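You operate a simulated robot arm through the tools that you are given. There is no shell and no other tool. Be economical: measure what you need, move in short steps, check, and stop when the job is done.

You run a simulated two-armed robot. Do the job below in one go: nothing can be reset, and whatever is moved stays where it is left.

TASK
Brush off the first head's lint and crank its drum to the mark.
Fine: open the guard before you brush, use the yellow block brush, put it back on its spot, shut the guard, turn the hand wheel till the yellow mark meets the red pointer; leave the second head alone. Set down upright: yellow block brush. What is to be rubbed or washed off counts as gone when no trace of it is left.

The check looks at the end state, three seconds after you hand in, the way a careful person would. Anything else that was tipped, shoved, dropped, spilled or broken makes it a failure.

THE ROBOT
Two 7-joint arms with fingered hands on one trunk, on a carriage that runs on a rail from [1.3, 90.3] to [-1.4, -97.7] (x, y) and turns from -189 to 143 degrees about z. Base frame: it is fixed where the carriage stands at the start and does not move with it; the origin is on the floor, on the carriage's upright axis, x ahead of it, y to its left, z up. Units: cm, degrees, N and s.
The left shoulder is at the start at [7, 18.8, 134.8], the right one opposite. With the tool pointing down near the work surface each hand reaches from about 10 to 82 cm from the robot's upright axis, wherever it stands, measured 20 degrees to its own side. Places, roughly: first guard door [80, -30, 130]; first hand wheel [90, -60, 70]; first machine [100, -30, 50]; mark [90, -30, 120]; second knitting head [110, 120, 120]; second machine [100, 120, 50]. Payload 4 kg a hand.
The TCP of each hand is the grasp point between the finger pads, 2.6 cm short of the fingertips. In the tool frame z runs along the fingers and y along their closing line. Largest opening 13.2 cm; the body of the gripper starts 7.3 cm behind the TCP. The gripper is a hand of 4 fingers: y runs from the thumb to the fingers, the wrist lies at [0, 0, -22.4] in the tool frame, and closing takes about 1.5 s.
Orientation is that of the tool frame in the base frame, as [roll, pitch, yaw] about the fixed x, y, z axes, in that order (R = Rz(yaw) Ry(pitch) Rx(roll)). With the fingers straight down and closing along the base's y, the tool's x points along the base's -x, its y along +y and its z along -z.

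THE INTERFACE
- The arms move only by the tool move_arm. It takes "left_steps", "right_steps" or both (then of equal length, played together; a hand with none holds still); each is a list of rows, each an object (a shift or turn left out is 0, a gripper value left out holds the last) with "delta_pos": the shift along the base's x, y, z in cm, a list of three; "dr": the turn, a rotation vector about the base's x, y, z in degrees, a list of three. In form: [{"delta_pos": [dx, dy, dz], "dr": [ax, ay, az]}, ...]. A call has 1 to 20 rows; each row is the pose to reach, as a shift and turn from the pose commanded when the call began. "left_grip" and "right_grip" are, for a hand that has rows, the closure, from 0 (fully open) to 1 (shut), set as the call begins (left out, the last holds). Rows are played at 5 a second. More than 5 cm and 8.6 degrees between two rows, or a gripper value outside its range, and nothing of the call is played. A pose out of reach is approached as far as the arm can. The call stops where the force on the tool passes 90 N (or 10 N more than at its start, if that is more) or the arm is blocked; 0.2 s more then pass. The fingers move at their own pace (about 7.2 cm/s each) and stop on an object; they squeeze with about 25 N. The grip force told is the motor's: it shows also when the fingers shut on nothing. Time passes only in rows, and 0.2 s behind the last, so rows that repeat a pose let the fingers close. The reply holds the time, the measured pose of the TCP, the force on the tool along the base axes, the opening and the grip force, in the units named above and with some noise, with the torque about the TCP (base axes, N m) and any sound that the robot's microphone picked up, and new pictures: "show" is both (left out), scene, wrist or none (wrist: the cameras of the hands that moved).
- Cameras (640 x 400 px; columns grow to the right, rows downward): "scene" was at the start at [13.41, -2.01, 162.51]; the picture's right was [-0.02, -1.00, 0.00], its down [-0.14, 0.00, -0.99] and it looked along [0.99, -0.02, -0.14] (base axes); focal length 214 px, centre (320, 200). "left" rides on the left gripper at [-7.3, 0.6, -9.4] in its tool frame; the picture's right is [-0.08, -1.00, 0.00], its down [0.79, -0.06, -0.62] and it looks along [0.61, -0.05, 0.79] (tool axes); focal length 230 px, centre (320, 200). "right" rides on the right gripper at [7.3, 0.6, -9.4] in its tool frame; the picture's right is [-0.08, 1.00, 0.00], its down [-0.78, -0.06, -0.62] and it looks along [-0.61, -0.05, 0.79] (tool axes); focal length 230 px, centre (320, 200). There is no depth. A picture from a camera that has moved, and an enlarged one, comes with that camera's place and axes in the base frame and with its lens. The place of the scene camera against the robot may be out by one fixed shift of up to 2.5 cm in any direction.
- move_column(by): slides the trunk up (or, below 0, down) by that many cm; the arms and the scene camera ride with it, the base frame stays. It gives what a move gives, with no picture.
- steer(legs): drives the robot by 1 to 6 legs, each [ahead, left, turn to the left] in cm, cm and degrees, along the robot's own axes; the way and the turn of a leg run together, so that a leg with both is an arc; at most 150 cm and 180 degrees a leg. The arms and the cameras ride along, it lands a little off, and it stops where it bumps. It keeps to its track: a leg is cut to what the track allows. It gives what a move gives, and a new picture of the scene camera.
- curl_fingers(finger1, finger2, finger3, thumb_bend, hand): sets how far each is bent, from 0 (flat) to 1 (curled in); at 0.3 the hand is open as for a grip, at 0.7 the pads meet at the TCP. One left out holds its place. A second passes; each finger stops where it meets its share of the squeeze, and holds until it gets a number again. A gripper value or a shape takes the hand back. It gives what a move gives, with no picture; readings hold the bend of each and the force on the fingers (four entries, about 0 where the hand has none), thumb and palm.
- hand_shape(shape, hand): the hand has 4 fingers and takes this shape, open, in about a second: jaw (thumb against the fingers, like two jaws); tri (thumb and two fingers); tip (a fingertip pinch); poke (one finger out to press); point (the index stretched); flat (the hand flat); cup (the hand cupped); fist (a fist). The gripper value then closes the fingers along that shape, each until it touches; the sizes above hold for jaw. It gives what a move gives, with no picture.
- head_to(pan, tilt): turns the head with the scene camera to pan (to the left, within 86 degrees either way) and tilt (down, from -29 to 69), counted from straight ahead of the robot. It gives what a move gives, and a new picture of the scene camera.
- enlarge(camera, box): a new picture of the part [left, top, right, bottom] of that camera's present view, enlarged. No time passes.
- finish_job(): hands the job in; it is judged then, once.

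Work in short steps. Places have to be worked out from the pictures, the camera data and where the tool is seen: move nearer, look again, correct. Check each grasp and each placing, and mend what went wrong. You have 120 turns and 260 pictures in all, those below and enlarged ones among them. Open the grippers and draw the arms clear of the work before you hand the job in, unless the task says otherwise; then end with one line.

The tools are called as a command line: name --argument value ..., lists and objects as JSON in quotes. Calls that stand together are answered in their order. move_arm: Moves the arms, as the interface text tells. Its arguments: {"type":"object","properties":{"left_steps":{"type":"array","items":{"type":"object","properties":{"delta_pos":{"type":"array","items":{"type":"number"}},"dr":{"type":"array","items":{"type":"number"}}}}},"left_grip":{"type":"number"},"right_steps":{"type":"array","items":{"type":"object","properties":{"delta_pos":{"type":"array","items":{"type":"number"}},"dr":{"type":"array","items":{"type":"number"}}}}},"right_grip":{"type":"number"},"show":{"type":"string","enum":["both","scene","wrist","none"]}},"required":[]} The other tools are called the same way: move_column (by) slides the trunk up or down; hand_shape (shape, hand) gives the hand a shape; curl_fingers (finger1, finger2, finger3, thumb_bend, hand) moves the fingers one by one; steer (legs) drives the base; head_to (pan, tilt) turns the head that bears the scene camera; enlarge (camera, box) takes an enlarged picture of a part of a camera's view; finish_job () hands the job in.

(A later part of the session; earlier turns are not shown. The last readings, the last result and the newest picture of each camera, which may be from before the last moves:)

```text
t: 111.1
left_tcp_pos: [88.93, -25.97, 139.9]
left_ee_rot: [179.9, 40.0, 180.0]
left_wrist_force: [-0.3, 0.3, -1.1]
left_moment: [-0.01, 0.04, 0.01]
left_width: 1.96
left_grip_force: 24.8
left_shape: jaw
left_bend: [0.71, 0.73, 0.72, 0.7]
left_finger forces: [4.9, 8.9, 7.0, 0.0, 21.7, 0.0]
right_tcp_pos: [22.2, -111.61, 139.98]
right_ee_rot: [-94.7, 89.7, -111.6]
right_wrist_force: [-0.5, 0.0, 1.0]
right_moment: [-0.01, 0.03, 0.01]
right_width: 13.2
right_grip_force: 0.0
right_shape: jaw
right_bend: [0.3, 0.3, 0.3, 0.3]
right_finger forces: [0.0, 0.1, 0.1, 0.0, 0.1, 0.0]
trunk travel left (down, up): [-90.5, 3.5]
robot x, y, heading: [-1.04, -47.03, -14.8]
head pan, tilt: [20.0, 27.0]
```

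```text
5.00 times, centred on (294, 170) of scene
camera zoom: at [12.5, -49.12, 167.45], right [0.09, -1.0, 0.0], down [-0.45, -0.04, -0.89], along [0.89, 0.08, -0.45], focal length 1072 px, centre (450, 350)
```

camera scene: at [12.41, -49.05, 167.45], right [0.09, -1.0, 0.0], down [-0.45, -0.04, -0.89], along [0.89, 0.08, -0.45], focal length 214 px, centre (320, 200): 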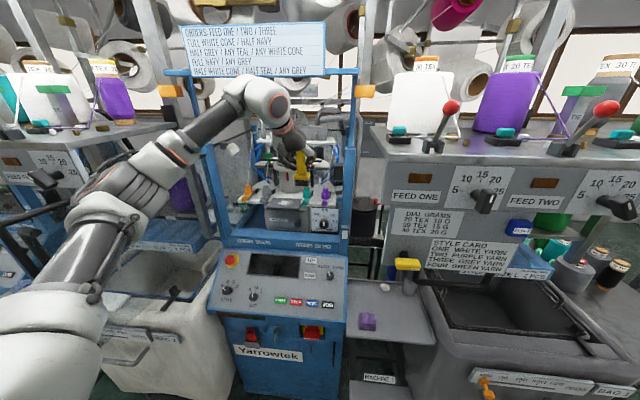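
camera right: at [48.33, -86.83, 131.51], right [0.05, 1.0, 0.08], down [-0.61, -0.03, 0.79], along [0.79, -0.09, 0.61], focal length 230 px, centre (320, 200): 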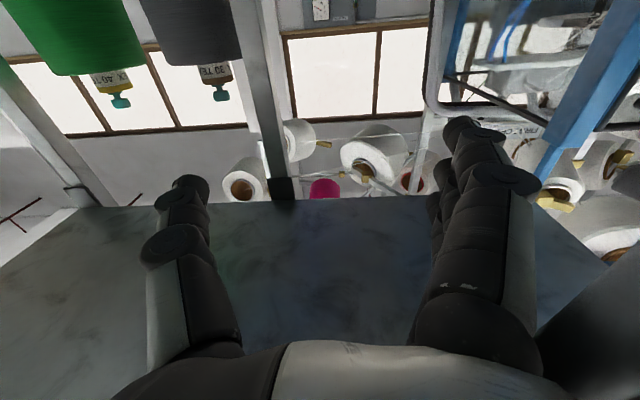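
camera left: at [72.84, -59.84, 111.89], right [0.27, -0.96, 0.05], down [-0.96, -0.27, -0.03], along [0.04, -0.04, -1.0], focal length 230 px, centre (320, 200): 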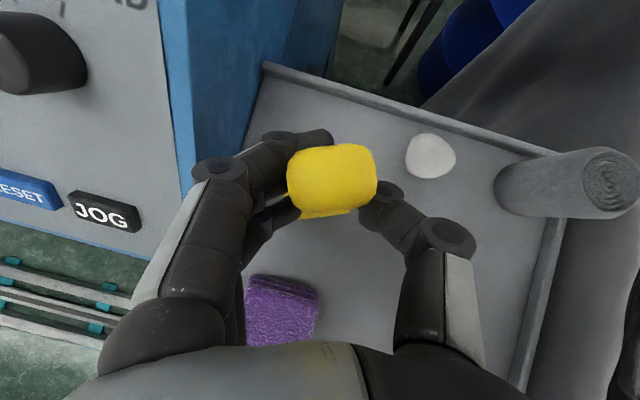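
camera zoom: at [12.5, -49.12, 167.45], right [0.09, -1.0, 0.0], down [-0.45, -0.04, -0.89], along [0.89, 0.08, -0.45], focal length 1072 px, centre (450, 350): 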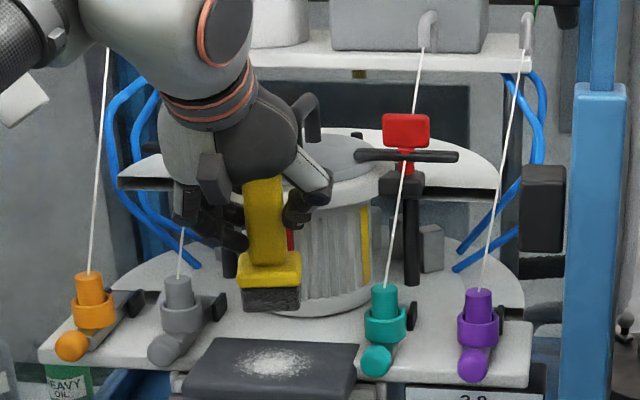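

The brush is almost above the patch already; centre of the patch is at x≈86.5. I shift back 2.3 cm and lower in small steps to contact.

move_arm --left_steps '[{"delta_pos": [-2.3, -0.1, -1]}, {"delta_pos": [-2.3, -0.1, -2]}, {"delta_pos": [-2.3, -0.1, -2.6]}, {"delta_pos": [-2.3, -0.1, -3.1]}]' --show "none"

enlarge --camera "scene" --box '[230, 140, 358, 220]'

```text
t: 112.1
left_tcp_pos: [86.51, -26.0, 136.74]
left_ee_rot: [180.0, 40.0, 180.0]
left_wrist_force: [-0.4, 0.4, -1.0]
left_moment: [0.0, 0.05, -0.02]
left_width: 1.92
left_grip_force: 24.9
left_shape: jaw
left_bend: [0.71, 0.73, 0.72, 0.7]
left_finger forces: [5.0, 9.0, 7.1, 0.1, 21.6, 0.0]
right_tcp_pos: [22.16, -111.48, 139.91]
right_ee_rot: [-82.1, 89.7, -99.2]
right_wrist_force: [0.4, -0.7, -0.6]
right_moment: [0.02, -0.03, 0.04]
right_width: 13.21
right_grip_force: 0.1
right_shape: jaw
right_bend: [0.3, 0.3, 0.3, 0.3]
right_finger forces: [0.0, 0.0, 0.0, 0.1, 0.0, 0.1]
trunk travel left (down, up): [-90.5, 3.5]
robot x, y, heading: [-0.59, -46.55, -14.7]
head pan, tilt: [20.0, 27.0]
```

```text
5.00 times, centred on (294, 180) of scene
camera zoom: at [12.36, -49.07, 167.46], right [0.09, -1.0, 0.0], down [-0.45, -0.04, -0.89], along [0.89, 0.08, -0.45], focal length 1072 px, centre (450, 300)
```

zoom: 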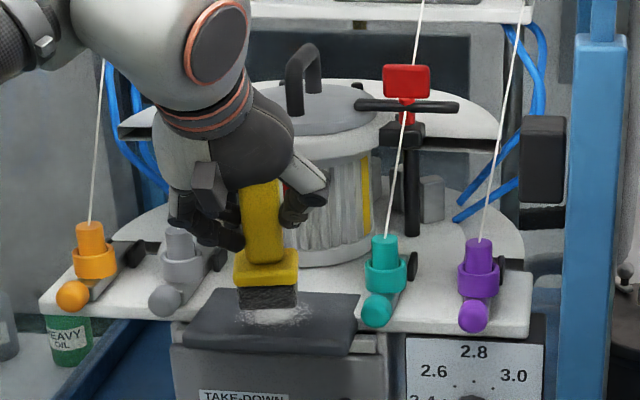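

Just above the plate. I lower another centimetre for contact.

move_arm --left_steps '[{"delta_pos": [0, 0, -0.4]}, {"delta_pos": [0, 0, -0.8]}, {"delta_pos": [0, 0, -1.1]}]' --show "none"

enlarge --camera "scene" --box '[250, 170, 314, 210]'

```text
t: 112.9
left_tcp_pos: [86.56, -26.09, 135.73]
left_ee_rot: [179.9, 40.0, 180.0]
left_wrist_force: [-0.6, -0.4, -0.9]
left_moment: [0.0, 0.0, -0.01]
left_width: 1.93
left_grip_force: 24.7
left_shape: jaw
left_bend: [0.71, 0.73, 0.72, 0.7]
left_finger forces: [4.9, 9.0, 7.1, 0.0, 21.7, 0.0]
right_tcp_pos: [22.28, -111.67, 139.92]
right_ee_rot: [-88.6, 89.7, -105.5]
right_wrist_force: [0.5, -0.3, 0.0]
right_moment: [0.0, -0.02, 0.01]
right_width: 13.22
right_grip_force: 0.1
right_shape: jaw
right_bend: [0.3, 0.3, 0.3, 0.3]
right_finger forces: [0.0, 0.0, 0.1, 0.0, 0.1, 0.0]
trunk travel left (down, up): [-90.5, 3.5]
robot x, y, heading: [-0.42, -46.69, -14.3]
head pan, tilt: [20.0, 27.0]
```

```text
10.00 times, centred on (282, 190) of scene
camera zoom: at [12.44, -49.1, 167.45], right [0.09, -1.0, 0.0], down [-0.45, -0.04, -0.89], along [0.89, 0.08, -0.45], focal length 2145 px, centre (700, 300)
```

zoom: 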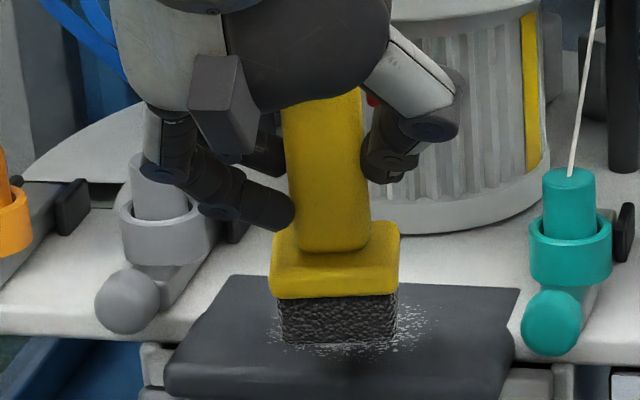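

Patch lies right under and around the brush. I lower slightly more to press.

move_arm --left_steps '[{"delta_pos": [0, 0, -0.3]}, {"delta_pos": [0, 0, -0.6]}, {"delta_pos": [0, 0, -0.8]}]' --show "none"

```text
t: 113.7
left_tcp_pos: [86.53, -26.1, 135.02]
left_ee_rot: [-180.0, 40.0, 180.0]
left_wrist_force: [-0.3, -0.6, -0.6]
left_moment: [-0.01, 0.0, 0.02]
left_width: 1.92
left_grip_force: 24.9
left_shape: jaw
left_bend: [0.71, 0.73, 0.72, 0.7]
left_finger forces: [5.1, 9.0, 7.1, 0.0, 21.6, 0.0]
right_tcp_pos: [22.18, -111.61, 139.9]
right_ee_rot: [-88.7, 89.7, -105.7]
right_wrist_force: [0.4, -1.4, -0.2]
right_moment: [0.02, -0.04, 0.0]
right_width: 13.19
right_grip_force: 0.0
right_shape: jaw
right_bend: [0.3, 0.3, 0.3, 0.3]
right_finger forces: [0.1, 0.0, 0.0, 0.0, 0.0, 0.0]
trunk travel left (down, up): [-90.5, 3.5]
robot x, y, heading: [-0.64, -47.29, -14.6]
head pan, tilt: [20.0, 27.0]
```

move_arm --left_steps '[{"delta_pos": [0, 0, -0.3]}, {"delta_pos": [0, 0, -0.6]}, {"delta_pos": [0, 0, -0.9]}]' --show "none"

enlarge --camera "scene" --box '[250, 170, 314, 210]'

```text
t: 114.5
left_tcp_pos: [86.55, -26.22, 134.11]
left_ee_rot: [180.0, 40.0, 179.9]
left_wrist_force: [-0.7, 0.1, -0.6]
left_moment: [-0.01, 0.04, -0.02]
left_width: 1.91
left_grip_force: 25.3
left_shape: jaw
left_bend: [0.71, 0.73, 0.72, 0.7]
left_finger forces: [5.0, 9.0, 7.1, 0.0, 21.6, 0.0]
right_tcp_pos: [22.18, -111.66, 139.76]
right_ee_rot: [-88.0, 89.8, -105.0]
right_wrist_force: [0.7, 0.4, -0.1]
right_moment: [0.0, -0.03, 0.0]
right_width: 13.19
right_grip_force: 0.1
right_shape: jaw
right_bend: [0.3, 0.3, 0.3, 0.3]
right_finger forces: [0.0, 0.0, 0.0, 0.1, 0.1, 0.0]
trunk travel left (down, up): [-90.5, 3.5]
robot x, y, heading: [-0.65, -46.56, -14.8]
head pan, tilt: [20.0, 27.0]
```

```text
10.00 times, centred on (282, 190) of scene
camera zoom: at [12.42, -49.12, 167.45], right [0.09, -1.0, 0.0], down [-0.45, -0.04, -0.89], along [0.89, 0.08, -0.45], focal length 2145 px, centre (700, 300)
```

zoom: 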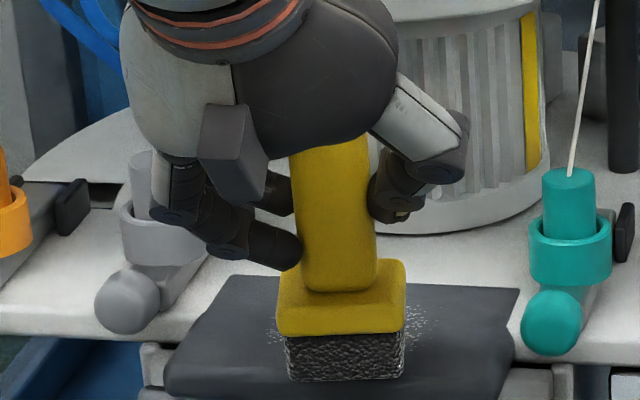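

The plate is lower and farther than assumed. I raise 1 cm, move in 4 cm, and check.

move_arm --left_steps '[{"delta_pos": [1, 0, 1]}, {"delta_pos": [3, 0, 1]}, {"delta_pos": [4.5, 0, 0.5]}, {"delta_pos": [4.5, 0, 0]}]' --show "none"

enlarge --camera "scene" --box '[250, 170, 314, 210]'

```text
t: 115.5
left_tcp_pos: [90.96, -26.16, 134.05]
left_ee_rot: [-179.9, 40.0, -179.9]
left_wrist_force: [-0.1, 0.0, -0.5]
left_moment: [0.0, 0.01, 0.02]
left_width: 1.94
left_grip_force: 24.6
left_shape: jaw
left_bend: [0.71, 0.73, 0.72, 0.7]
left_finger forces: [4.9, 9.2, 7.0, 0.0, 21.5, 0.0]
right_tcp_pos: [22.2, -111.59, 139.89]
right_ee_rot: [-83.6, 89.7, -100.8]
right_wrist_force: [0.4, 0.6, -0.7]
right_moment: [-0.02, 0.03, 0.02]
right_width: 13.18
right_grip_force: 0.1
right_shape: jaw
right_bend: [0.3, 0.3, 0.3, 0.3]
right_finger forces: [0.0, 0.0, 0.1, 0.0, 0.1, 0.0]
trunk travel left (down, up): [-90.5, 3.5]
robot x, y, heading: [-0.44, -46.89, -14.7]
head pan, tilt: [20.0, 27.0]
```

```text
10.00 times, centred on (282, 190) of scene
camera zoom: at [12.38, -49.07, 167.46], right [0.09, -1.0, 0.0], down [-0.45, -0.04, -0.89], along [0.89, 0.08, -0.45], focal length 2145 px, centre (700, 300)
```

zoom: 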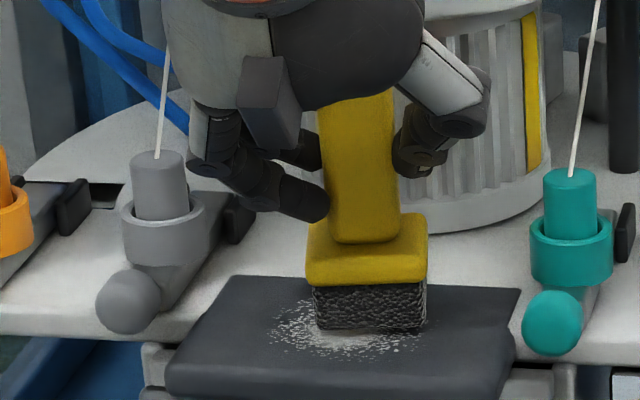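

Better aligned. I lower in small steps to contact.

move_arm --left_steps '[{"delta_pos": [0, 0.8, -0.4]}, {"delta_pos": [0, 0.8, -0.8]}, {"delta_pos": [0, 0.8, -1.2]}]' --show "none"

enlarge --camera "scene" --box '[250, 170, 314, 210]'

```text
t: 116.3
left_tcp_pos: [90.64, -25.44, 133.34]
left_ee_rot: [-179.8, 40.5, -179.9]
left_wrist_force: [1.2, 0.4, 21.2]
left_moment: [0.07, -0.2, 0.02]
left_width: 1.96
left_grip_force: 25.4
left_shape: jaw
left_bend: [0.71, 0.74, 0.72, 0.71]
left_finger forces: [5.1, 10.9, 7.9, 0.0, 24.7, 0.1]
right_tcp_pos: [21.85, -111.76, 139.95]
right_ee_rot: [-41.2, 89.7, -58.3]
right_wrist_force: [0.3, -0.4, -0.6]
right_moment: [-0.03, 0.04, -0.04]
right_width: 13.19
right_grip_force: 0.1
right_shape: jaw
right_bend: [0.3, 0.3, 0.3, 0.3]
right_finger forces: [0.1, 0.0, 0.0, 0.0, 0.0, 0.0]
trunk travel left (down, up): [-90.5, 3.5]
robot x, y, heading: [-0.6, -46.74, -14.7]
head pan, tilt: [20.0, 27.0]
```

```text
10.00 times, centred on (282, 190) of scene
camera zoom: at [11.9, -49.22, 167.54], right [0.09, -1.0, 0.0], down [-0.45, -0.04, -0.89], along [0.89, 0.08, -0.45], focal length 2145 px, centre (700, 300)
```

zoom: 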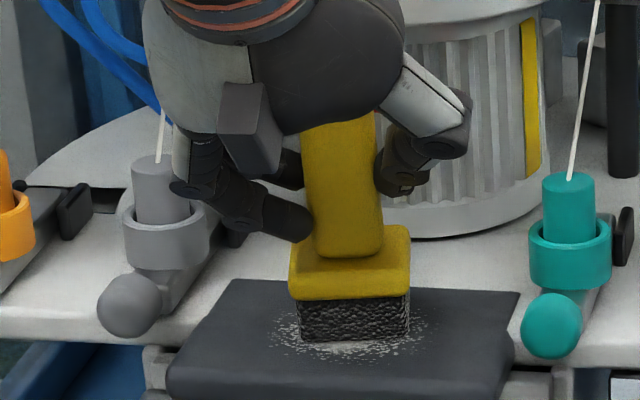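

Contact at 21 N. Now I scrub with short strokes in y and x across the whole patch.

move_arm --left_steps '[{"delta_pos": [0, 1.5, 0]}, {"delta_pos": [0, 3, 0]}, {"delta_pos": [0, 1, 0]}, {"delta_pos": [0, -1, 0]}, {"delta_pos": [0, -3, 0]}, {"delta_pos": [-1.5, -3, 0]}, {"delta_pos": [-1.5, -1, 0]}, {"delta_pos": [-1.5, 1, 0]}, {"delta_pos": [-1.5, 3, 0]}, {"delta_pos": [-3, 3, 0]}, {"delta_pos": [-3, 1, 0]}, {"delta_pos": [-3, -1, 0]}, {"delta_pos": [-3, -3, 0]}, {"delta_pos": [-1.5, -2, 0]}, {"delta_pos": [0, -1, 0]}, {"delta_pos": [-1.5, 0, 0]}, {"delta_pos": [-3, 0, 0]}, {"delta_pos": [-3, 0, 2]}, {"delta_pos": [-5, 0, 4]}]' --show "none"

enlarge --camera "scene" --box '[250, 170, 314, 210]'

```text
t: 120.3
left_tcp_pos: [85.9, -25.32, 136.8]
left_ee_rot: [-180.0, 40.2, -180.0]
left_wrist_force: [-0.4, -0.5, -0.2]
left_moment: [-0.01, 0.02, -0.02]
left_width: 1.59
left_grip_force: 24.9
left_shape: jaw
left_bend: [0.71, 0.71, 0.75, 0.73]
left_finger forces: [0.4, 13.6, 0.0, 0.0, 13.5, 0.1]
right_tcp_pos: [22.13, -111.62, 139.9]
right_ee_rot: [-71.8, 89.7, -88.8]
right_wrist_force: [0.0, -0.6, -0.3]
right_moment: [-0.01, 0.03, -0.02]
right_width: 13.2
right_grip_force: 0.1
right_shape: jaw
right_bend: [0.3, 0.3, 0.3, 0.3]
right_finger forces: [0.0, 0.0, 0.0, 0.0, 0.0, 0.1]
trunk travel left (down, up): [-90.5, 3.5]
robot x, y, heading: [-0.54, -47.06, -14.6]
head pan, tilt: [20.0, 27.0]
```

```text
10.00 times, centred on (282, 190) of scene
camera zoom: at [12.24, -49.07, 167.46], right [0.09, -1.0, 0.0], down [-0.45, -0.04, -0.89], along [0.89, 0.08, -0.45], focal length 2145 px, centre (700, 300)
```

zoom: 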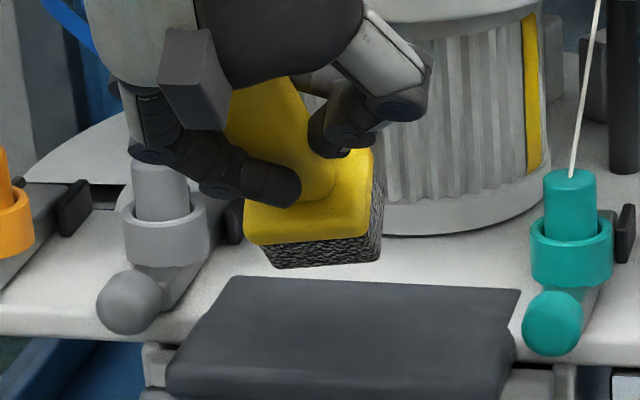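

The plate looks clean: no lint left. The brush has turned in the grip again. I draw back, and turn the robot back and drive right.

move_arm --left_steps '[{"delta_pos": [-4, 0, 2]}, {"delta_pos": [-8, 0, 4]}, {"delta_pos": [-12, 0, 6]}, {"delta_pos": [-16, 0, 8]}, {"delta_pos": [-19, 0, 8]}]' --show "none"

steer --legs '[[0, -14, 14.6]]'

head_to --pan 5 --tilt 25

enlarge --camera "scene" --box '[120, 90, 312, 210]'

enlarge --camera "left" --box '[0, 0, 640, 400]'

```text
t: 121.5
left_tcp_pos: [66.62, -25.15, 144.9]
left_ee_rot: [-179.9, 40.1, -179.9]
left_wrist_force: [0.6, 0.2, -0.6]
left_moment: [0.0, -0.01, 0.03]
left_width: 1.6
left_grip_force: 25.0
left_shape: jaw
left_bend: [0.71, 0.71, 0.75, 0.73]
left_finger forces: [0.4, 13.5, 0.1, 0.0, 13.2, 0.1]
right_tcp_pos: [22.05, -111.6, 139.87]
right_ee_rot: [-71.8, 89.7, -88.7]
right_wrist_force: [-1.3, 0.7, -0.5]
right_moment: [-0.01, 0.04, 0.07]
right_width: 13.19
right_grip_force: 0.1
right_shape: jaw
right_bend: [0.3, 0.3, 0.3, 0.3]
right_finger forces: [0.1, 0.0, 0.0, 0.0, 0.0, 0.0]
trunk travel left (down, up): [-90.5, 3.5]
robot x, y, heading: [-0.52, -46.7, -14.8]
head pan, tilt: [20.0, 27.0]
```

```text
t: 122.8
left_tcp_pos: [59.08, -22.58, 144.67]
left_ee_rot: [-179.7, 40.1, -165.5]
left_wrist_force: [-0.4, 0.6, -0.7]
left_moment: [-0.05, -0.02, -0.03]
left_width: 1.59
left_grip_force: 25.2
left_shape: jaw
left_bend: [0.71, 0.71, 0.75, 0.73]
left_finger forces: [0.4, 13.5, 0.0, 0.0, 13.3, 0.0]
right_tcp_pos: [37.42, -117.39, 140.07]
right_ee_rot: [-88.1, 89.6, -90.9]
right_wrist_force: [0.0, 0.3, -0.9]
right_moment: [0.01, -0.03, 0.02]
right_width: 13.19
right_grip_force: 0.0
right_shape: jaw
right_bend: [0.3, 0.3, 0.3, 0.3]
right_finger forces: [0.0, 0.1, 0.0, 0.0, 0.0, 0.1]
trunk travel left (down, up): [-90.5, 3.5]
robot x, y, heading: [-0.8, -60.56, -0.2]
head pan, tilt: [20.0, 27.0]
camera scene: at [11.92, -59.07, 167.44], right [0.34, -0.94, 0.0], down [-0.43, -0.16, -0.89], along [0.84, 0.3, -0.46], focal length 214 px, centre (320, 200)
```

scene: 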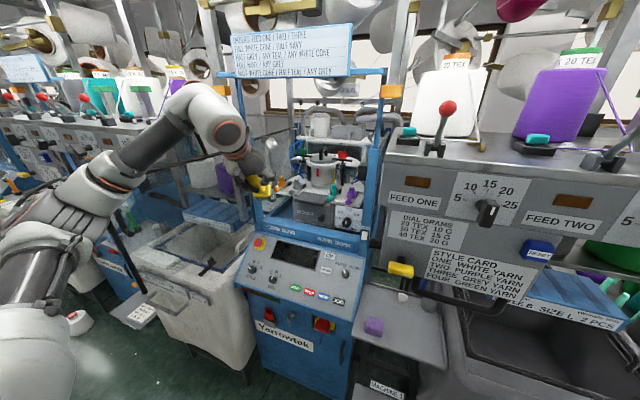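

```text
t: 123.6
left_tcp_pos: [59.07, -22.93, 144.73]
left_ee_rot: [-179.9, 40.0, -165.6]
left_wrist_force: [0.5, -0.1, -0.6]
left_moment: [0.02, 0.01, -0.01]
left_width: 1.59
left_grip_force: 24.8
left_shape: jaw
left_bend: [0.71, 0.71, 0.75, 0.73]
left_finger forces: [0.5, 13.6, 0.0, 0.1, 13.4, 0.0]
right_tcp_pos: [37.48, -117.72, 139.98]
right_ee_rot: [-85.4, 89.8, -87.9]
right_wrist_force: [-0.3, 0.4, 0.3]
right_moment: [0.0, 0.08, 0.01]
right_width: 13.22
right_grip_force: 0.0
right_shape: jaw
right_bend: [0.3, 0.3, 0.3, 0.3]
right_finger forces: [0.0, 0.0, 0.0, 0.1, 0.0, 0.0]
trunk travel left (down, up): [-90.5, 3.5]
robot x, y, heading: [-1.49, -61.02, -0.7]
head pan, tilt: [5.0, 25.0]
camera scene: at [12.46, -61.83, 167.77], right [0.08, -1.0, 0.0], down [-0.42, -0.03, -0.91], along [0.9, 0.07, -0.42], focal length 214 px, centre (320, 200)
```

scene: 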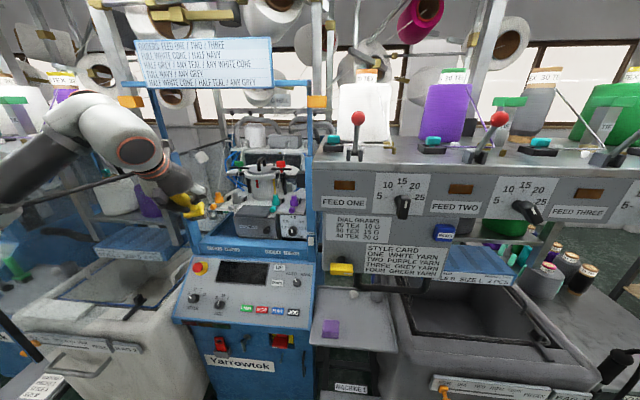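

```text
3.33 times, centred on (216, 150) of scene
camera zoom: at [12.46, -61.83, 167.77], right [0.08, -1.0, 0.0], down [-0.42, -0.03, -0.91], along [0.9, 0.07, -0.42], focal length 715 px, centre (667, 367)
```

zoom: 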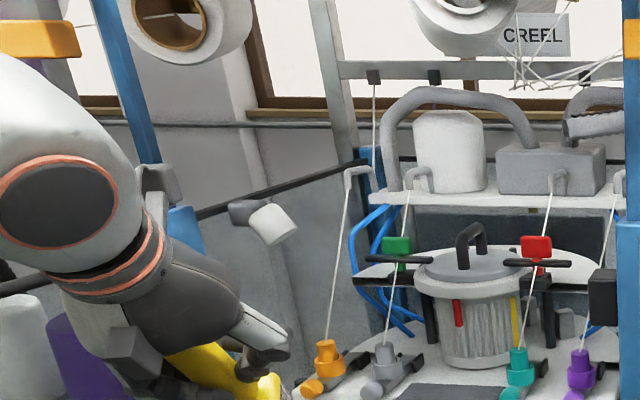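

```text
1.00 times, centred on (320, 200) of left (not enlarged: the box is as wide or as high as the picture)
camera zoom: at [58.64, -22.4, 156.63], right [0.31, -0.95, 0.05], down [-0.95, -0.31, -0.03], along [0.05, -0.04, -1.0], focal length 230 px, centre (320, 200)
```

zoom: 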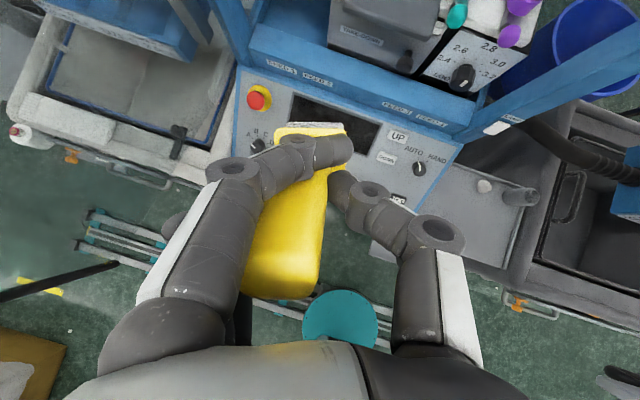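

The brush leans ~30° (base forward) in the hand plane, with little sideways lean. I restore yaw, then pitch the hand +30° to make it vertical, moving to y≈-38.

move_arm --left_steps '[{"delta_pos": [1, -4, 0], "dr": [0, 0, -7.2]}, {"delta_pos": [1, -8, 0], "dr": [0, 0, -14.4]}]' --show "none"

move_arm --left_steps '[{"delta_pos": [0, -3, 0], "dr": [0, 7.5, 0]}, {"delta_pos": [0, -6, 0], "dr": [0, 15, 0]}, {"delta_pos": [0, -8, 0], "dr": [0, 22.5, 0]}, {"delta_pos": [0, -8, 0], "dr": [0, 30, 0]}]' --show "none"

steer --legs '[[0, -10, 0]]'

move_column --by -28

enlarge --camera "scene" --box '[150, 60, 342, 180]'

```text
t: 124.2
left_tcp_pos: [60.19, -31.06, 144.86]
left_ee_rot: [179.9, 40.1, 179.8]
left_wrist_force: [-0.5, -0.5, -1.7]
left_moment: [0.01, -0.04, 0.01]
left_width: 1.57
left_grip_force: 24.9
left_shape: jaw
left_bend: [0.71, 0.71, 0.75, 0.73]
left_finger forces: [0.5, 13.7, 0.0, 0.0, 13.5, 0.0]
right_tcp_pos: [37.52, -117.85, 139.78]
right_ee_rot: [-99.3, 89.7, -101.8]
right_wrist_force: [-0.6, 0.3, 0.1]
right_moment: [0.03, -0.01, -0.02]
right_width: 13.19
right_grip_force: 0.1
right_shape: jaw
right_bend: [0.3, 0.3, 0.3, 0.3]
right_finger forces: [0.0, 0.1, 0.1, 0.1, 0.0, 0.0]
trunk travel left (down, up): [-90.5, 3.5]
robot x, y, heading: [-0.79, -60.65, -0.2]
head pan, tilt: [5.0, 25.0]
```

```text
t: 125.2
left_tcp_pos: [60.18, -38.75, 144.74]
left_ee_rot: [180.0, 9.8, 179.9]
left_wrist_force: [0.4, -0.2, -0.7]
left_moment: [-0.01, -0.01, 0.0]
left_width: 1.58
left_grip_force: 24.9
left_shape: jaw
left_bend: [0.71, 0.71, 0.75, 0.73]
left_finger forces: [0.3, 13.6, 0.0, 0.0, 13.4, 0.0]
right_tcp_pos: [37.53, -117.6, 139.91]
right_ee_rot: [-93.9, 89.7, -96.5]
right_wrist_force: [-0.2, 0.4, 0.5]
right_moment: [-0.04, 0.0, -0.04]
right_width: 13.21
right_grip_force: 0.2
right_shape: jaw
right_bend: [0.3, 0.3, 0.3, 0.3]
right_finger forces: [0.0, 0.0, 0.0, 0.0, 0.1, 0.0]
trunk travel left (down, up): [-90.5, 3.5]
robot x, y, heading: [-0.63, -60.87, -0.1]
head pan, tilt: [5.0, 25.0]
```

```text
t: 126.4
left_tcp_pos: [59.94, -48.14, 144.7]
left_ee_rot: [-179.7, 10.1, -179.9]
left_wrist_force: [0.3, 0.7, -1.3]
left_moment: [-0.02, -0.01, -0.01]
left_width: 1.56
left_grip_force: 24.9
left_shape: jaw
left_bend: [0.71, 0.71, 0.75, 0.73]
left_finger forces: [0.4, 13.4, 0.1, 0.0, 13.4, 0.0]
right_tcp_pos: [37.14, -126.97, 140.16]
right_ee_rot: [-87.7, 89.5, -90.4]
right_wrist_force: [0.7, 0.2, 0.5]
right_moment: [0.0, 0.0, -0.01]
right_width: 13.2
right_grip_force: 0.0
right_shape: jaw
right_bend: [0.3, 0.3, 0.3, 0.3]
right_finger forces: [0.0, 0.0, 0.0, 0.1, 0.0, 0.0]
trunk travel left (down, up): [-90.5, 3.5]
robot x, y, heading: [-0.99, -70.64, -0.5]
head pan, tilt: [5.0, 25.0]
camera scene: at [12.36, -70.94, 167.76], right [0.08, -1.0, 0.0], down [-0.42, -0.04, -0.91], along [0.9, 0.07, -0.42], focal length 214 px, centre (320, 200)
```

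scene: 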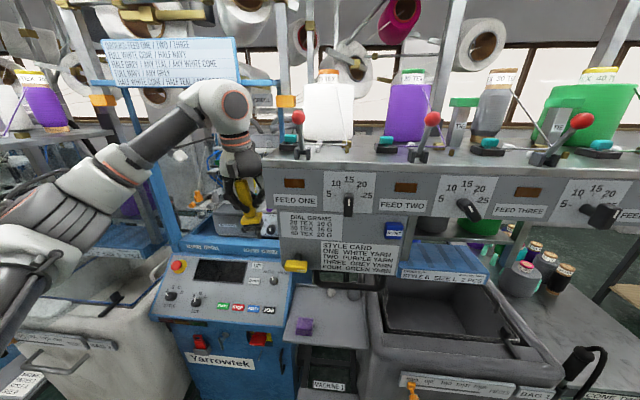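

```text
t: 129.2
left_tcp_pos: [59.9, -48.68, 116.8]
left_ee_rot: [180.0, 10.0, 180.0]
left_wrist_force: [-0.3, 0.7, -1.0]
left_moment: [-0.02, -0.05, 0.02]
left_width: 1.58
left_grip_force: 25.2
left_shape: jaw
left_bend: [0.71, 0.71, 0.75, 0.73]
left_finger forces: [0.4, 13.5, 0.0, 0.0, 13.4, 0.0]
right_tcp_pos: [37.09, -127.6, 111.95]
right_ee_rot: [-82.1, 89.6, -84.8]
right_wrist_force: [-0.2, -0.6, 0.1]
right_moment: [-0.01, 0.02, -0.02]
right_width: 13.22
right_grip_force: 0.0
right_shape: jaw
right_bend: [0.3, 0.3, 0.3, 0.3]
right_finger forces: [0.1, 0.1, 0.1, 0.0, 0.0, 0.1]
trunk travel left (down, up): [-62.5, 31.5]
robot x, y, heading: [-1.09, -70.51, -0.4]
head pan, tilt: [5.0, 25.0]
```

```text
3.33 times, centred on (246, 120) of scene
camera zoom: at [12.29, -71.64, 139.78], right [0.08, -1.0, 0.0], down [-0.42, -0.03, -0.91], along [0.9, 0.07, -0.42], focal length 715 px, centre (567, 467)
```

zoom: 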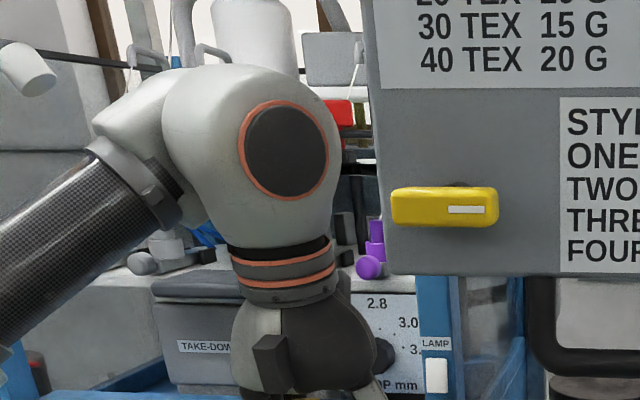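

Now I bring it in under the panel above the tray and check its lean.

move_arm --left_steps '[{"delta_pos": [0, -3, -4]}, {"delta_pos": [0, -6, -8]}, {"delta_pos": [2, -9, -10]}, {"delta_pos": [5, -12, -10]}, {"delta_pos": [9, -12, -10]}, {"delta_pos": [12, -12, -11]}]' --show "none"

enlarge --camera "scene" --box '[250, 195, 346, 255]'

```text
t: 130.6
left_tcp_pos: [72.07, -60.76, 105.99]
left_ee_rot: [-180.0, 10.0, -180.0]
left_wrist_force: [-0.1, 0.1, -0.7]
left_moment: [0.03, 0.02, 0.0]
left_width: 1.59
left_grip_force: 25.0
left_shape: jaw
left_bend: [0.71, 0.71, 0.75, 0.73]
left_finger forces: [0.4, 13.3, 0.0, 0.1, 13.4, 0.0]
right_tcp_pos: [37.27, -127.65, 111.84]
right_ee_rot: [-95.1, 89.8, -97.8]
right_wrist_force: [-0.5, -0.2, 0.0]
right_moment: [0.01, -0.03, 0.03]
right_width: 13.17
right_grip_force: 0.1
right_shape: jaw
right_bend: [0.3, 0.3, 0.3, 0.3]
right_finger forces: [0.0, 0.0, 0.0, 0.0, 0.1, 0.0]
trunk travel left (down, up): [-62.5, 31.5]
robot x, y, heading: [-1.0, -70.58, -0.3]
head pan, tilt: [5.0, 25.0]
```

```text
6.67 times, centred on (298, 225) of scene
camera zoom: at [12.4, -71.73, 139.76], right [0.08, -1.0, 0.0], down [-0.42, -0.03, -0.91], along [0.9, 0.07, -0.42], focal length 1430 px, centre (467, 33)
```

zoom: 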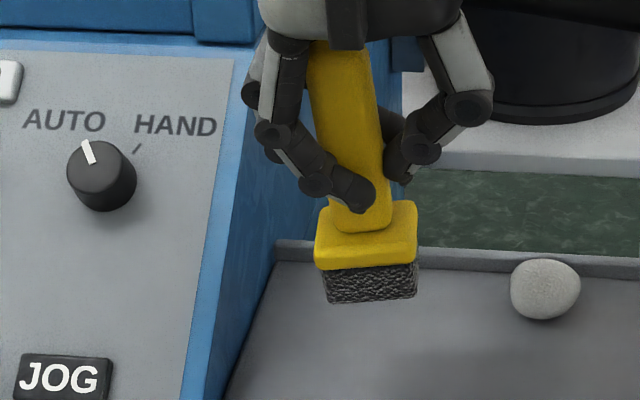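

Slight 6° sideways lean; I correct roll, shift to the predicted spot and lower 3 cm.

move_arm --left_steps '[{"delta_pos": [1, -0.6, 0], "dr": [3, 0, 0]}, {"delta_pos": [2, -0.9, -1], "dr": [6, 0, 0]}, {"delta_pos": [2, -0.9, -2], "dr": [6, 0, 0]}, {"delta_pos": [2, -0.9, -3.5], "dr": [6, 0, 0]}]' --show "none"

enlarge --camera "scene" --box '[250, 205, 346, 265]'

```text
t: 131.6
left_tcp_pos: [73.92, -61.61, 102.45]
left_ee_rot: [173.8, 9.8, 178.9]
left_wrist_force: [-0.3, 0.0, -0.8]
left_moment: [-0.04, -0.02, 0.0]
left_width: 1.58
left_grip_force: 25.2
left_shape: jaw
left_bend: [0.71, 0.71, 0.75, 0.73]
left_finger forces: [0.3, 13.3, 0.0, 0.0, 13.3, 0.0]
right_tcp_pos: [37.4, -127.58, 111.8]
right_ee_rot: [-88.7, 89.6, -91.5]
right_wrist_force: [0.4, 0.9, -0.4]
right_moment: [-0.02, -0.04, -0.01]
right_width: 13.19
right_grip_force: 0.2
right_shape: jaw
right_bend: [0.3, 0.3, 0.3, 0.3]
right_finger forces: [0.0, 0.0, 0.0, 0.0, 0.0, 0.0]
trunk travel left (down, up): [-62.5, 31.5]
robot x, y, heading: [-1.43, -71.01, -0.5]
head pan, tilt: [5.0, 25.0]
```

```text
6.67 times, centred on (298, 235) of scene
camera zoom: at [12.36, -71.67, 139.77], right [0.08, -1.0, 0.0], down [-0.42, -0.03, -0.91], along [0.9, 0.07, -0.42], focal length 1430 px, centre (467, -33)
```

zoom: 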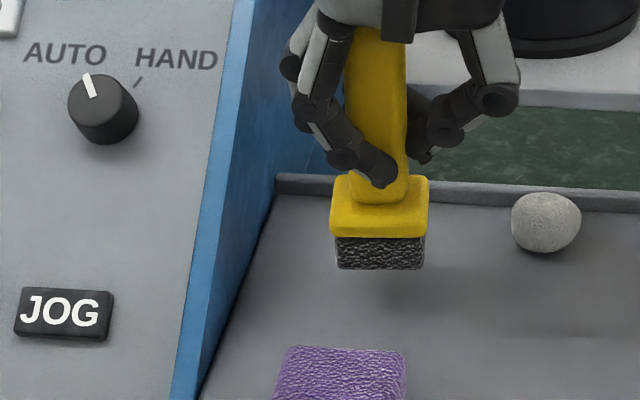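

Upright and straight, almost exactly over the spot (needs ~2 cm down). I lower to contact.

move_arm --left_steps '[{"delta_pos": [0, 0.1, -0.7]}, {"delta_pos": [0, 0.2, -1.3]}, {"delta_pos": [0, 0.2, -1.7]}]' --show "none"

enlarge --camera "scene" --box '[250, 205, 346, 265]'

```text
t: 132.4
left_tcp_pos: [74.04, -61.44, 100.72]
left_ee_rot: [173.9, 9.9, 178.9]
left_wrist_force: [-0.2, 1.1, -0.6]
left_moment: [0.0, 0.0, 0.01]
left_width: 1.59
left_grip_force: 25.5
left_shape: jaw
left_bend: [0.71, 0.71, 0.75, 0.73]
left_finger forces: [0.3, 13.4, 0.0, 0.1, 13.3, 0.1]
right_tcp_pos: [37.2, -127.52, 111.89]
right_ee_rot: [-83.6, 89.7, -86.3]
right_wrist_force: [0.1, -0.7, 0.1]
right_moment: [0.02, -0.01, 0.02]
right_width: 13.2
right_grip_force: 0.1
right_shape: jaw
right_bend: [0.3, 0.3, 0.3, 0.3]
right_finger forces: [0.0, 0.1, 0.0, 0.0, 0.0, 0.1]
trunk travel left (down, up): [-62.5, 31.5]
robot x, y, heading: [-0.87, -70.26, -0.2]
head pan, tilt: [5.0, 25.0]
```

```text
6.67 times, centred on (298, 235) of scene
camera zoom: at [12.3, -71.65, 139.77], right [0.08, -1.0, 0.0], down [-0.42, -0.03, -0.91], along [0.9, 0.07, -0.42], focal length 1430 px, centre (467, -33)
```

zoom: 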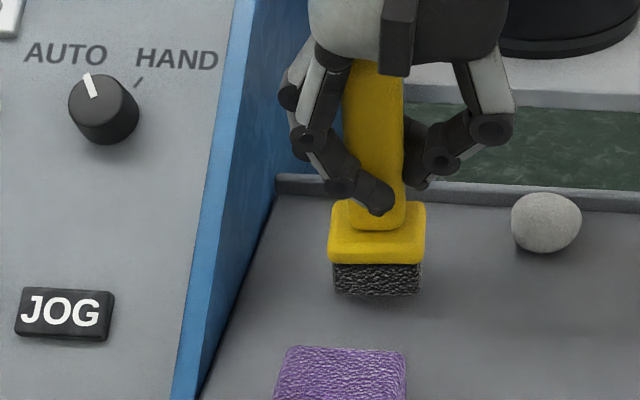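

Half a centimetre to go.

move_arm --left_steps '[{"delta_pos": [0, 0, -0.4]}, {"delta_pos": [0, 0, -0.7]}, {"delta_pos": [0, 0, -0.9]}]' --show "none"

```text
t: 133.2
left_tcp_pos: [73.95, -61.46, 99.66]
left_ee_rot: [173.9, 10.0, 179.0]
left_wrist_force: [-0.3, -0.4, -0.7]
left_moment: [-0.01, -0.01, 0.02]
left_width: 1.59
left_grip_force: 24.8
left_shape: jaw
left_bend: [0.71, 0.71, 0.75, 0.73]
left_finger forces: [0.4, 13.2, 0.0, 0.1, 13.4, 0.0]
right_tcp_pos: [37.17, -127.5, 111.92]
right_ee_rot: [-83.3, 89.7, -85.7]
right_wrist_force: [-0.8, 0.8, 0.3]
right_moment: [0.0, -0.01, 0.0]
right_width: 13.2
right_grip_force: 0.1
right_shape: jaw
right_bend: [0.3, 0.3, 0.3, 0.3]
right_finger forces: [0.0, 0.1, 0.1, 0.0, 0.0, 0.1]
trunk travel left (down, up): [-62.5, 31.5]
robot x, y, heading: [-1.22, -70.44, -0.5]
head pan, tilt: [5.0, 25.0]
```

move_arm --left_steps '[{"delta_pos": [0.3, 0, -0.3]}, {"delta_pos": [0.5, 0, -0.6]}, {"delta_pos": [0.5, 0, -0.9]}]' --show "none"

enlarge --camera "scene" --box '[250, 205, 346, 265]'

```text
t: 134.0
left_tcp_pos: [74.19, -61.34, 99.31]
left_ee_rot: [174.0, 10.5, 179.0]
left_wrist_force: [-0.5, 1.4, 32.7]
left_moment: [0.25, 0.43, -0.09]
left_width: 1.76
left_grip_force: 25.4
left_shape: jaw
left_bend: [0.71, 0.72, 0.75, 0.74]
left_finger forces: [6.3, 22.5, 0.0, 0.0, 18.9, 0.1]
right_tcp_pos: [36.74, -127.64, 112.09]
right_ee_rot: [-40.3, 89.5, -43.0]
right_wrist_force: [0.2, 0.7, -0.3]
right_moment: [0.0, -0.02, 0.01]
right_width: 13.21
right_grip_force: 0.1
right_shape: jaw
right_bend: [0.3, 0.3, 0.3, 0.3]
right_finger forces: [0.1, 0.1, 0.0, 0.0, 0.0, 0.0]
trunk travel left (down, up): [-62.5, 31.5]
robot x, y, heading: [-1.19, -70.99, -0.2]
head pan, tilt: [5.0, 25.0]
```

```text
6.67 times, centred on (298, 235) of scene
camera zoom: at [11.76, -71.7, 139.88], right [0.08, -1.0, 0.0], down [-0.42, -0.03, -0.91], along [0.91, 0.07, -0.42], focal length 1430 px, centre (467, -33)
```

zoom: 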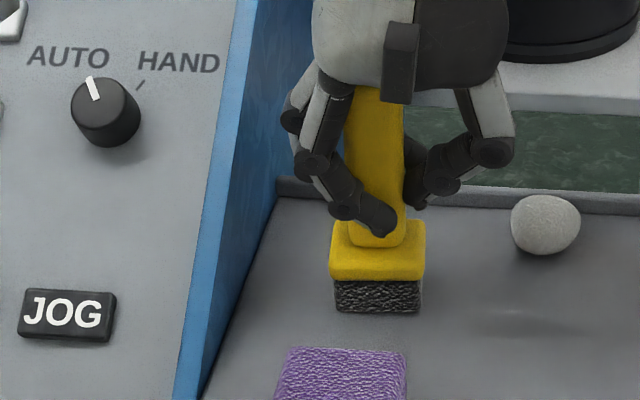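

On the spot within ~0.5 cm, upright, 33 N contact. I relieve and release.

move_arm --left_steps '[{"delta_pos": [0.3, 0, 0.5]}, {"delta_pos": [0.3, 0, 0.5]}]' --show "none"

move_arm --left_steps '[{}, {}, {}, {}, {}]' --left_grip 0.4 --show "wrist"

enlarge --camera "scene" --box '[250, 205, 346, 265]'

```text
t: 134.6
left_tcp_pos: [74.49, -61.4, 99.41]
left_ee_rot: [173.9, 10.0, 179.0]
left_wrist_force: [-6.4, 0.5, 13.8]
left_moment: [-0.05, 0.76, -0.02]
left_width: 1.73
left_grip_force: 25.5
left_shape: jaw
left_bend: [0.71, 0.72, 0.75, 0.74]
left_finger forces: [8.0, 18.6, 0.1, 0.1, 17.6, 0.0]
right_tcp_pos: [36.92, -127.62, 111.99]
right_ee_rot: [-54.1, 89.8, -56.8]
right_wrist_force: [-0.3, -1.0, 0.5]
right_moment: [-0.03, 0.0, -0.01]
right_width: 13.2
right_grip_force: 0.0
right_shape: jaw
right_bend: [0.3, 0.3, 0.3, 0.3]
right_finger forces: [0.0, 0.0, 0.0, 0.0, 0.1, 0.1]
trunk travel left (down, up): [-62.5, 31.5]
robot x, y, heading: [-1.38, -70.66, -0.4]
head pan, tilt: [5.0, 25.0]
```

```text
t: 135.8
left_tcp_pos: [74.85, -61.46, 99.21]
left_ee_rot: [173.9, 9.9, 178.9]
left_wrist_force: [-0.1, 0.0, -0.2]
left_moment: [-0.02, 0.01, -0.01]
left_width: 7.9
left_grip_force: 0.2
left_shape: jaw
left_bend: [0.71, 0.71, 0.71, 0.71]
left_finger forces: [0.0, 0.0, 0.0, 0.0, 0.0, 0.0]
right_tcp_pos: [37.1, -127.67, 111.9]
right_ee_rot: [-79.7, 89.7, -82.3]
right_wrist_force: [-0.3, 0.0, -0.2]
right_moment: [0.01, 0.02, -0.01]
right_width: 13.21
right_grip_force: 0.2
right_shape: jaw
right_bend: [0.3, 0.3, 0.3, 0.3]
right_finger forces: [0.0, 0.0, 0.1, 0.1, 0.0, 0.1]
trunk travel left (down, up): [-62.5, 31.5]
robot x, y, heading: [-0.89, -70.58, -0.3]
head pan, tilt: [5.0, 25.0]
camera left: at [80.32, -61.84, 109.83], right [0.08, -0.99, -0.09], down [-0.88, -0.11, 0.46], along [-0.47, 0.04, -0.88], focal length 230 px, centre (320, 200)
```

left: 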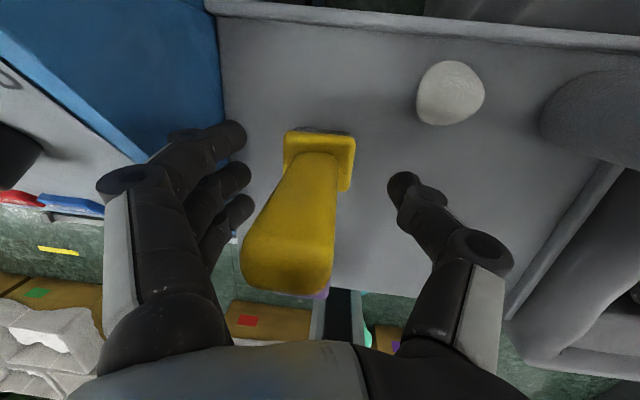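

```text
6.67 times, centred on (298, 235) of scene
camera zoom: at [12.26, -71.65, 139.78], right [0.08, -1.0, 0.0], down [-0.42, -0.03, -0.91], along [0.9, 0.07, -0.42], focal length 1430 px, centre (467, -33)
```

zoom: 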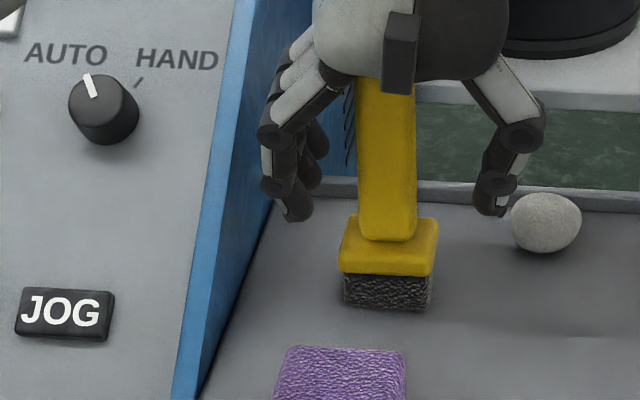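

Brush stands upright on its spot, within ~0.7 cm. I lift 4 cm and withdraw backwards straddling the handle.

move_arm --left_steps '[{"delta_pos": [0, 0, 2]}, {"delta_pos": [0, 0, 4.5]}, {"delta_pos": [-3, 0, 5]}, {"delta_pos": [-7, 0, 5]}, {"delta_pos": [-11, 0, 5.5]}, {"delta_pos": [-15, 2, 6]}, {"delta_pos": [-15, 6, 8]}, {"delta_pos": [-15, 10, 10]}]' --left_grip 0.3 --show "scene"

enlarge --camera "scene" --box '[250, 205, 346, 265]'

```text
t: 137.6
left_tcp_pos: [59.83, -51.33, 109.28]
left_ee_rot: [174.0, 10.0, 179.0]
left_wrist_force: [-0.3, 1.2, -0.2]
left_moment: [-0.02, -0.01, -0.01]
left_width: 9.22
left_grip_force: 0.0
left_shape: jaw
left_bend: [0.68, 0.68, 0.68, 0.64]
left_finger forces: [0.1, 0.1, 0.1, 0.1, 0.1, 0.0]
right_tcp_pos: [37.15, -127.48, 111.96]
right_ee_rot: [-76.0, 89.6, -78.7]
right_wrist_force: [0.4, 0.4, 0.3]
right_moment: [0.0, 0.02, 0.01]
right_width: 13.21
right_grip_force: 0.1
right_shape: jaw
right_bend: [0.3, 0.3, 0.3, 0.3]
right_finger forces: [0.0, 0.0, 0.1, 0.0, 0.0, 0.0]
trunk travel left (down, up): [-62.5, 31.5]
robot x, y, heading: [-0.99, -70.56, -0.4]
head pan, tilt: [5.0, 25.0]
camera scene: at [12.2, -71.49, 139.78], right [0.08, -1.0, 0.0], down [-0.42, -0.04, -0.91], along [0.9, 0.07, -0.42], focal length 214 px, centre (320, 200)
```

scene: 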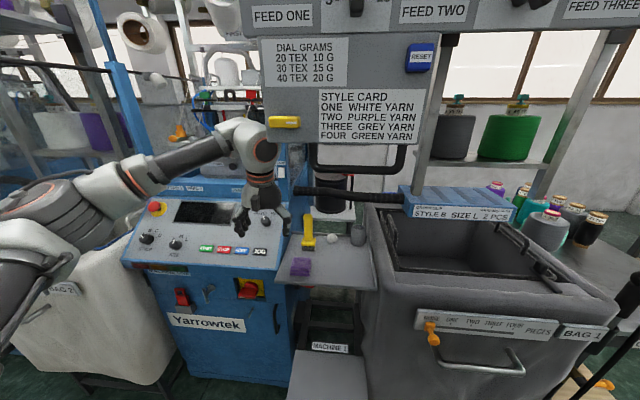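

```text
6.67 times, centred on (298, 235) of scene
camera zoom: at [12.2, -71.49, 139.78], right [0.08, -1.0, 0.0], down [-0.42, -0.04, -0.91], along [0.9, 0.07, -0.42], focal length 1430 px, centre (467, -33)
```

zoom: 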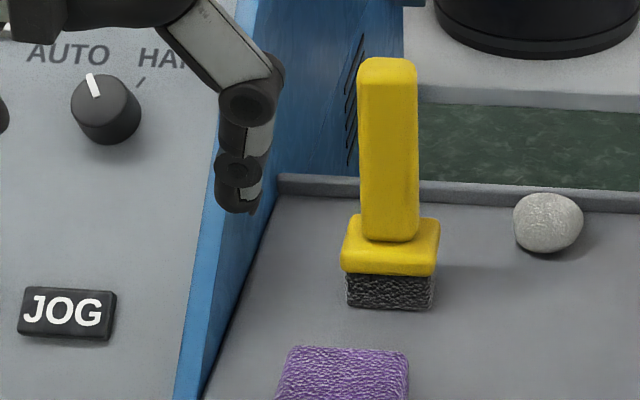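

Brush placed well. Next: shut the guard. I look left to see where the door stands.

move_column --by 20

head_to --pan 45 --tilt 20

```text
t: 139.8
left_tcp_pos: [59.87, -51.5, 129.32]
left_ee_rot: [173.8, 9.9, 179.0]
left_wrist_force: [0.1, 0.1, -0.1]
left_moment: [-0.01, 0.0, -0.02]
left_width: 9.2
left_grip_force: 0.0
left_shape: jaw
left_bend: [0.68, 0.68, 0.68, 0.64]
left_finger forces: [0.0, 0.0, 0.0, 0.1, 0.0, 0.0]
right_tcp_pos: [37.21, -127.64, 131.78]
right_ee_rot: [-83.2, 89.7, -86.0]
right_wrist_force: [0.6, 0.6, -0.3]
right_moment: [-0.02, 0.01, -0.01]
right_width: 13.21
right_grip_force: 0.1
right_shape: jaw
right_bend: [0.3, 0.3, 0.3, 0.3]
right_finger forces: [0.1, 0.0, 0.0, 0.0, 0.1, 0.0]
trunk travel left (down, up): [-82.5, 11.5]
robot x, y, heading: [-0.79, -70.31, -0.2]
head pan, tilt: [5.0, 25.0]
```

```text
t: 140.8
left_tcp_pos: [59.88, -51.64, 129.25]
left_ee_rot: [173.9, 10.0, 179.0]
left_wrist_force: [-0.7, -0.3, 0.7]
left_moment: [0.01, 0.01, 0.03]
left_width: 9.2
left_grip_force: 0.1
left_shape: jaw
left_bend: [0.68, 0.68, 0.68, 0.64]
left_finger forces: [0.0, 0.0, 0.1, 0.0, 0.0, 0.1]
right_tcp_pos: [37.29, -127.69, 131.9]
right_ee_rot: [-82.1, 89.7, -84.7]
right_wrist_force: [-0.3, -0.2, -0.4]
right_moment: [0.0, -0.01, -0.03]
right_width: 13.2
right_grip_force: 0.0
right_shape: jaw
right_bend: [0.3, 0.3, 0.3, 0.3]
right_finger forces: [0.0, 0.1, 0.1, 0.0, 0.1, 0.0]
trunk travel left (down, up): [-82.5, 11.5]
robot x, y, heading: [-1.46, -70.68, -0.4]
head pan, tilt: [45.0, 20.0]
camera scene: at [9.74, -65.86, 160.58], right [0.7, -0.71, 0.0], down [-0.24, -0.24, -0.94], along [0.67, 0.66, -0.34], focal length 214 px, centre (320, 200)
```

scene: 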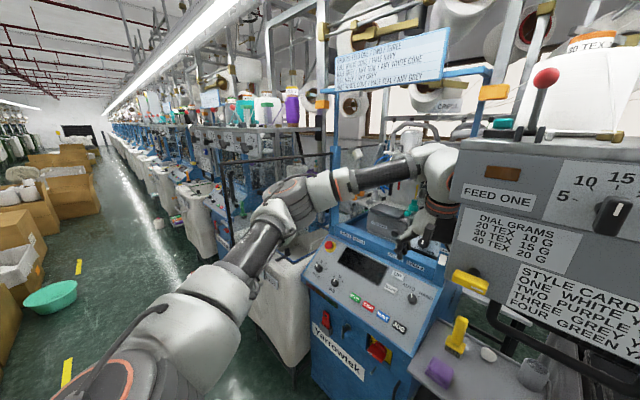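

The door stands at ~108° (edge ≈[40,13]). Plan: lift the left hand above the door's top (~148), drive left past it, and push it closed from its outer side.

move_arm --left_steps '[{"delta_pos": [-2, 4, 2]}, {"delta_pos": [-5, 7, 5]}, {"delta_pos": [-8, 9, 9]}, {"delta_pos": [-11, 10, 13]}, {"delta_pos": [-14, 10, 17]}, {"delta_pos": [-16, 10, 21]}, {"delta_pos": [-18, 10, 25]}, {"delta_pos": [-20, 10, 29]}, {"delta_pos": [-21, 10, 32]}]' --left_grip 0.9 --show "none"

steer --legs '[[0, 40, 0]]'

```text
refused: row 2 steps farther than a row can; nothing moved
```

```text
t: 143.2
left_tcp_pos: [60.28, -13.49, 129.25]
left_ee_rot: [173.7, 10.0, 178.7]
left_wrist_force: [0.7, -0.1, -0.1]
left_moment: [0.03, -0.03, 0.03]
left_width: 9.22
left_grip_force: 0.1
left_shape: jaw
left_bend: [0.68, 0.68, 0.68, 0.64]
left_finger forces: [0.1, 0.0, 0.0, 0.1, 0.1, 0.0]
right_tcp_pos: [37.66, -89.11, 131.93]
right_ee_rot: [-68.3, 89.7, -71.1]
right_wrist_force: [0.5, -0.8, 0.3]
right_moment: [-0.04, -0.03, -0.04]
right_width: 13.2
right_grip_force: 0.0
right_shape: jaw
right_bend: [0.3, 0.3, 0.3, 0.3]
right_finger forces: [0.0, 0.0, 0.1, 0.0, 0.1, 0.0]
trunk travel left (down, up): [-82.5, 11.5]
robot x, y, heading: [-0.34, -32.29, -0.3]
head pan, tilt: [45.0, 20.0]
stopped in leg 1: the robot was blocked; the commanded pose is now the measured one
camera scene: at [10.18, -27.44, 160.6], right [0.7, -0.71, 0.0], down [-0.24, -0.24, -0.94], along [0.67, 0.66, -0.34], focal length 214 px, centre (320, 200)
```

scene: 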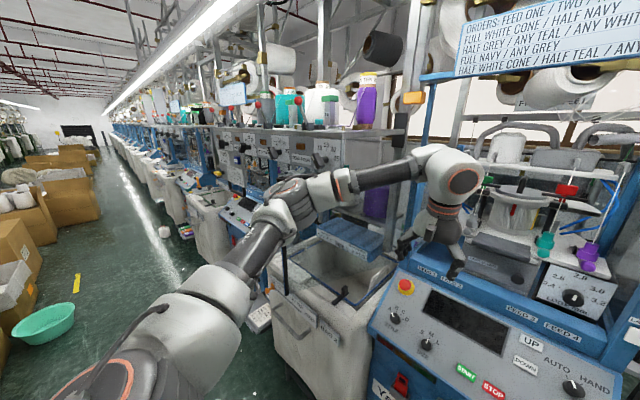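

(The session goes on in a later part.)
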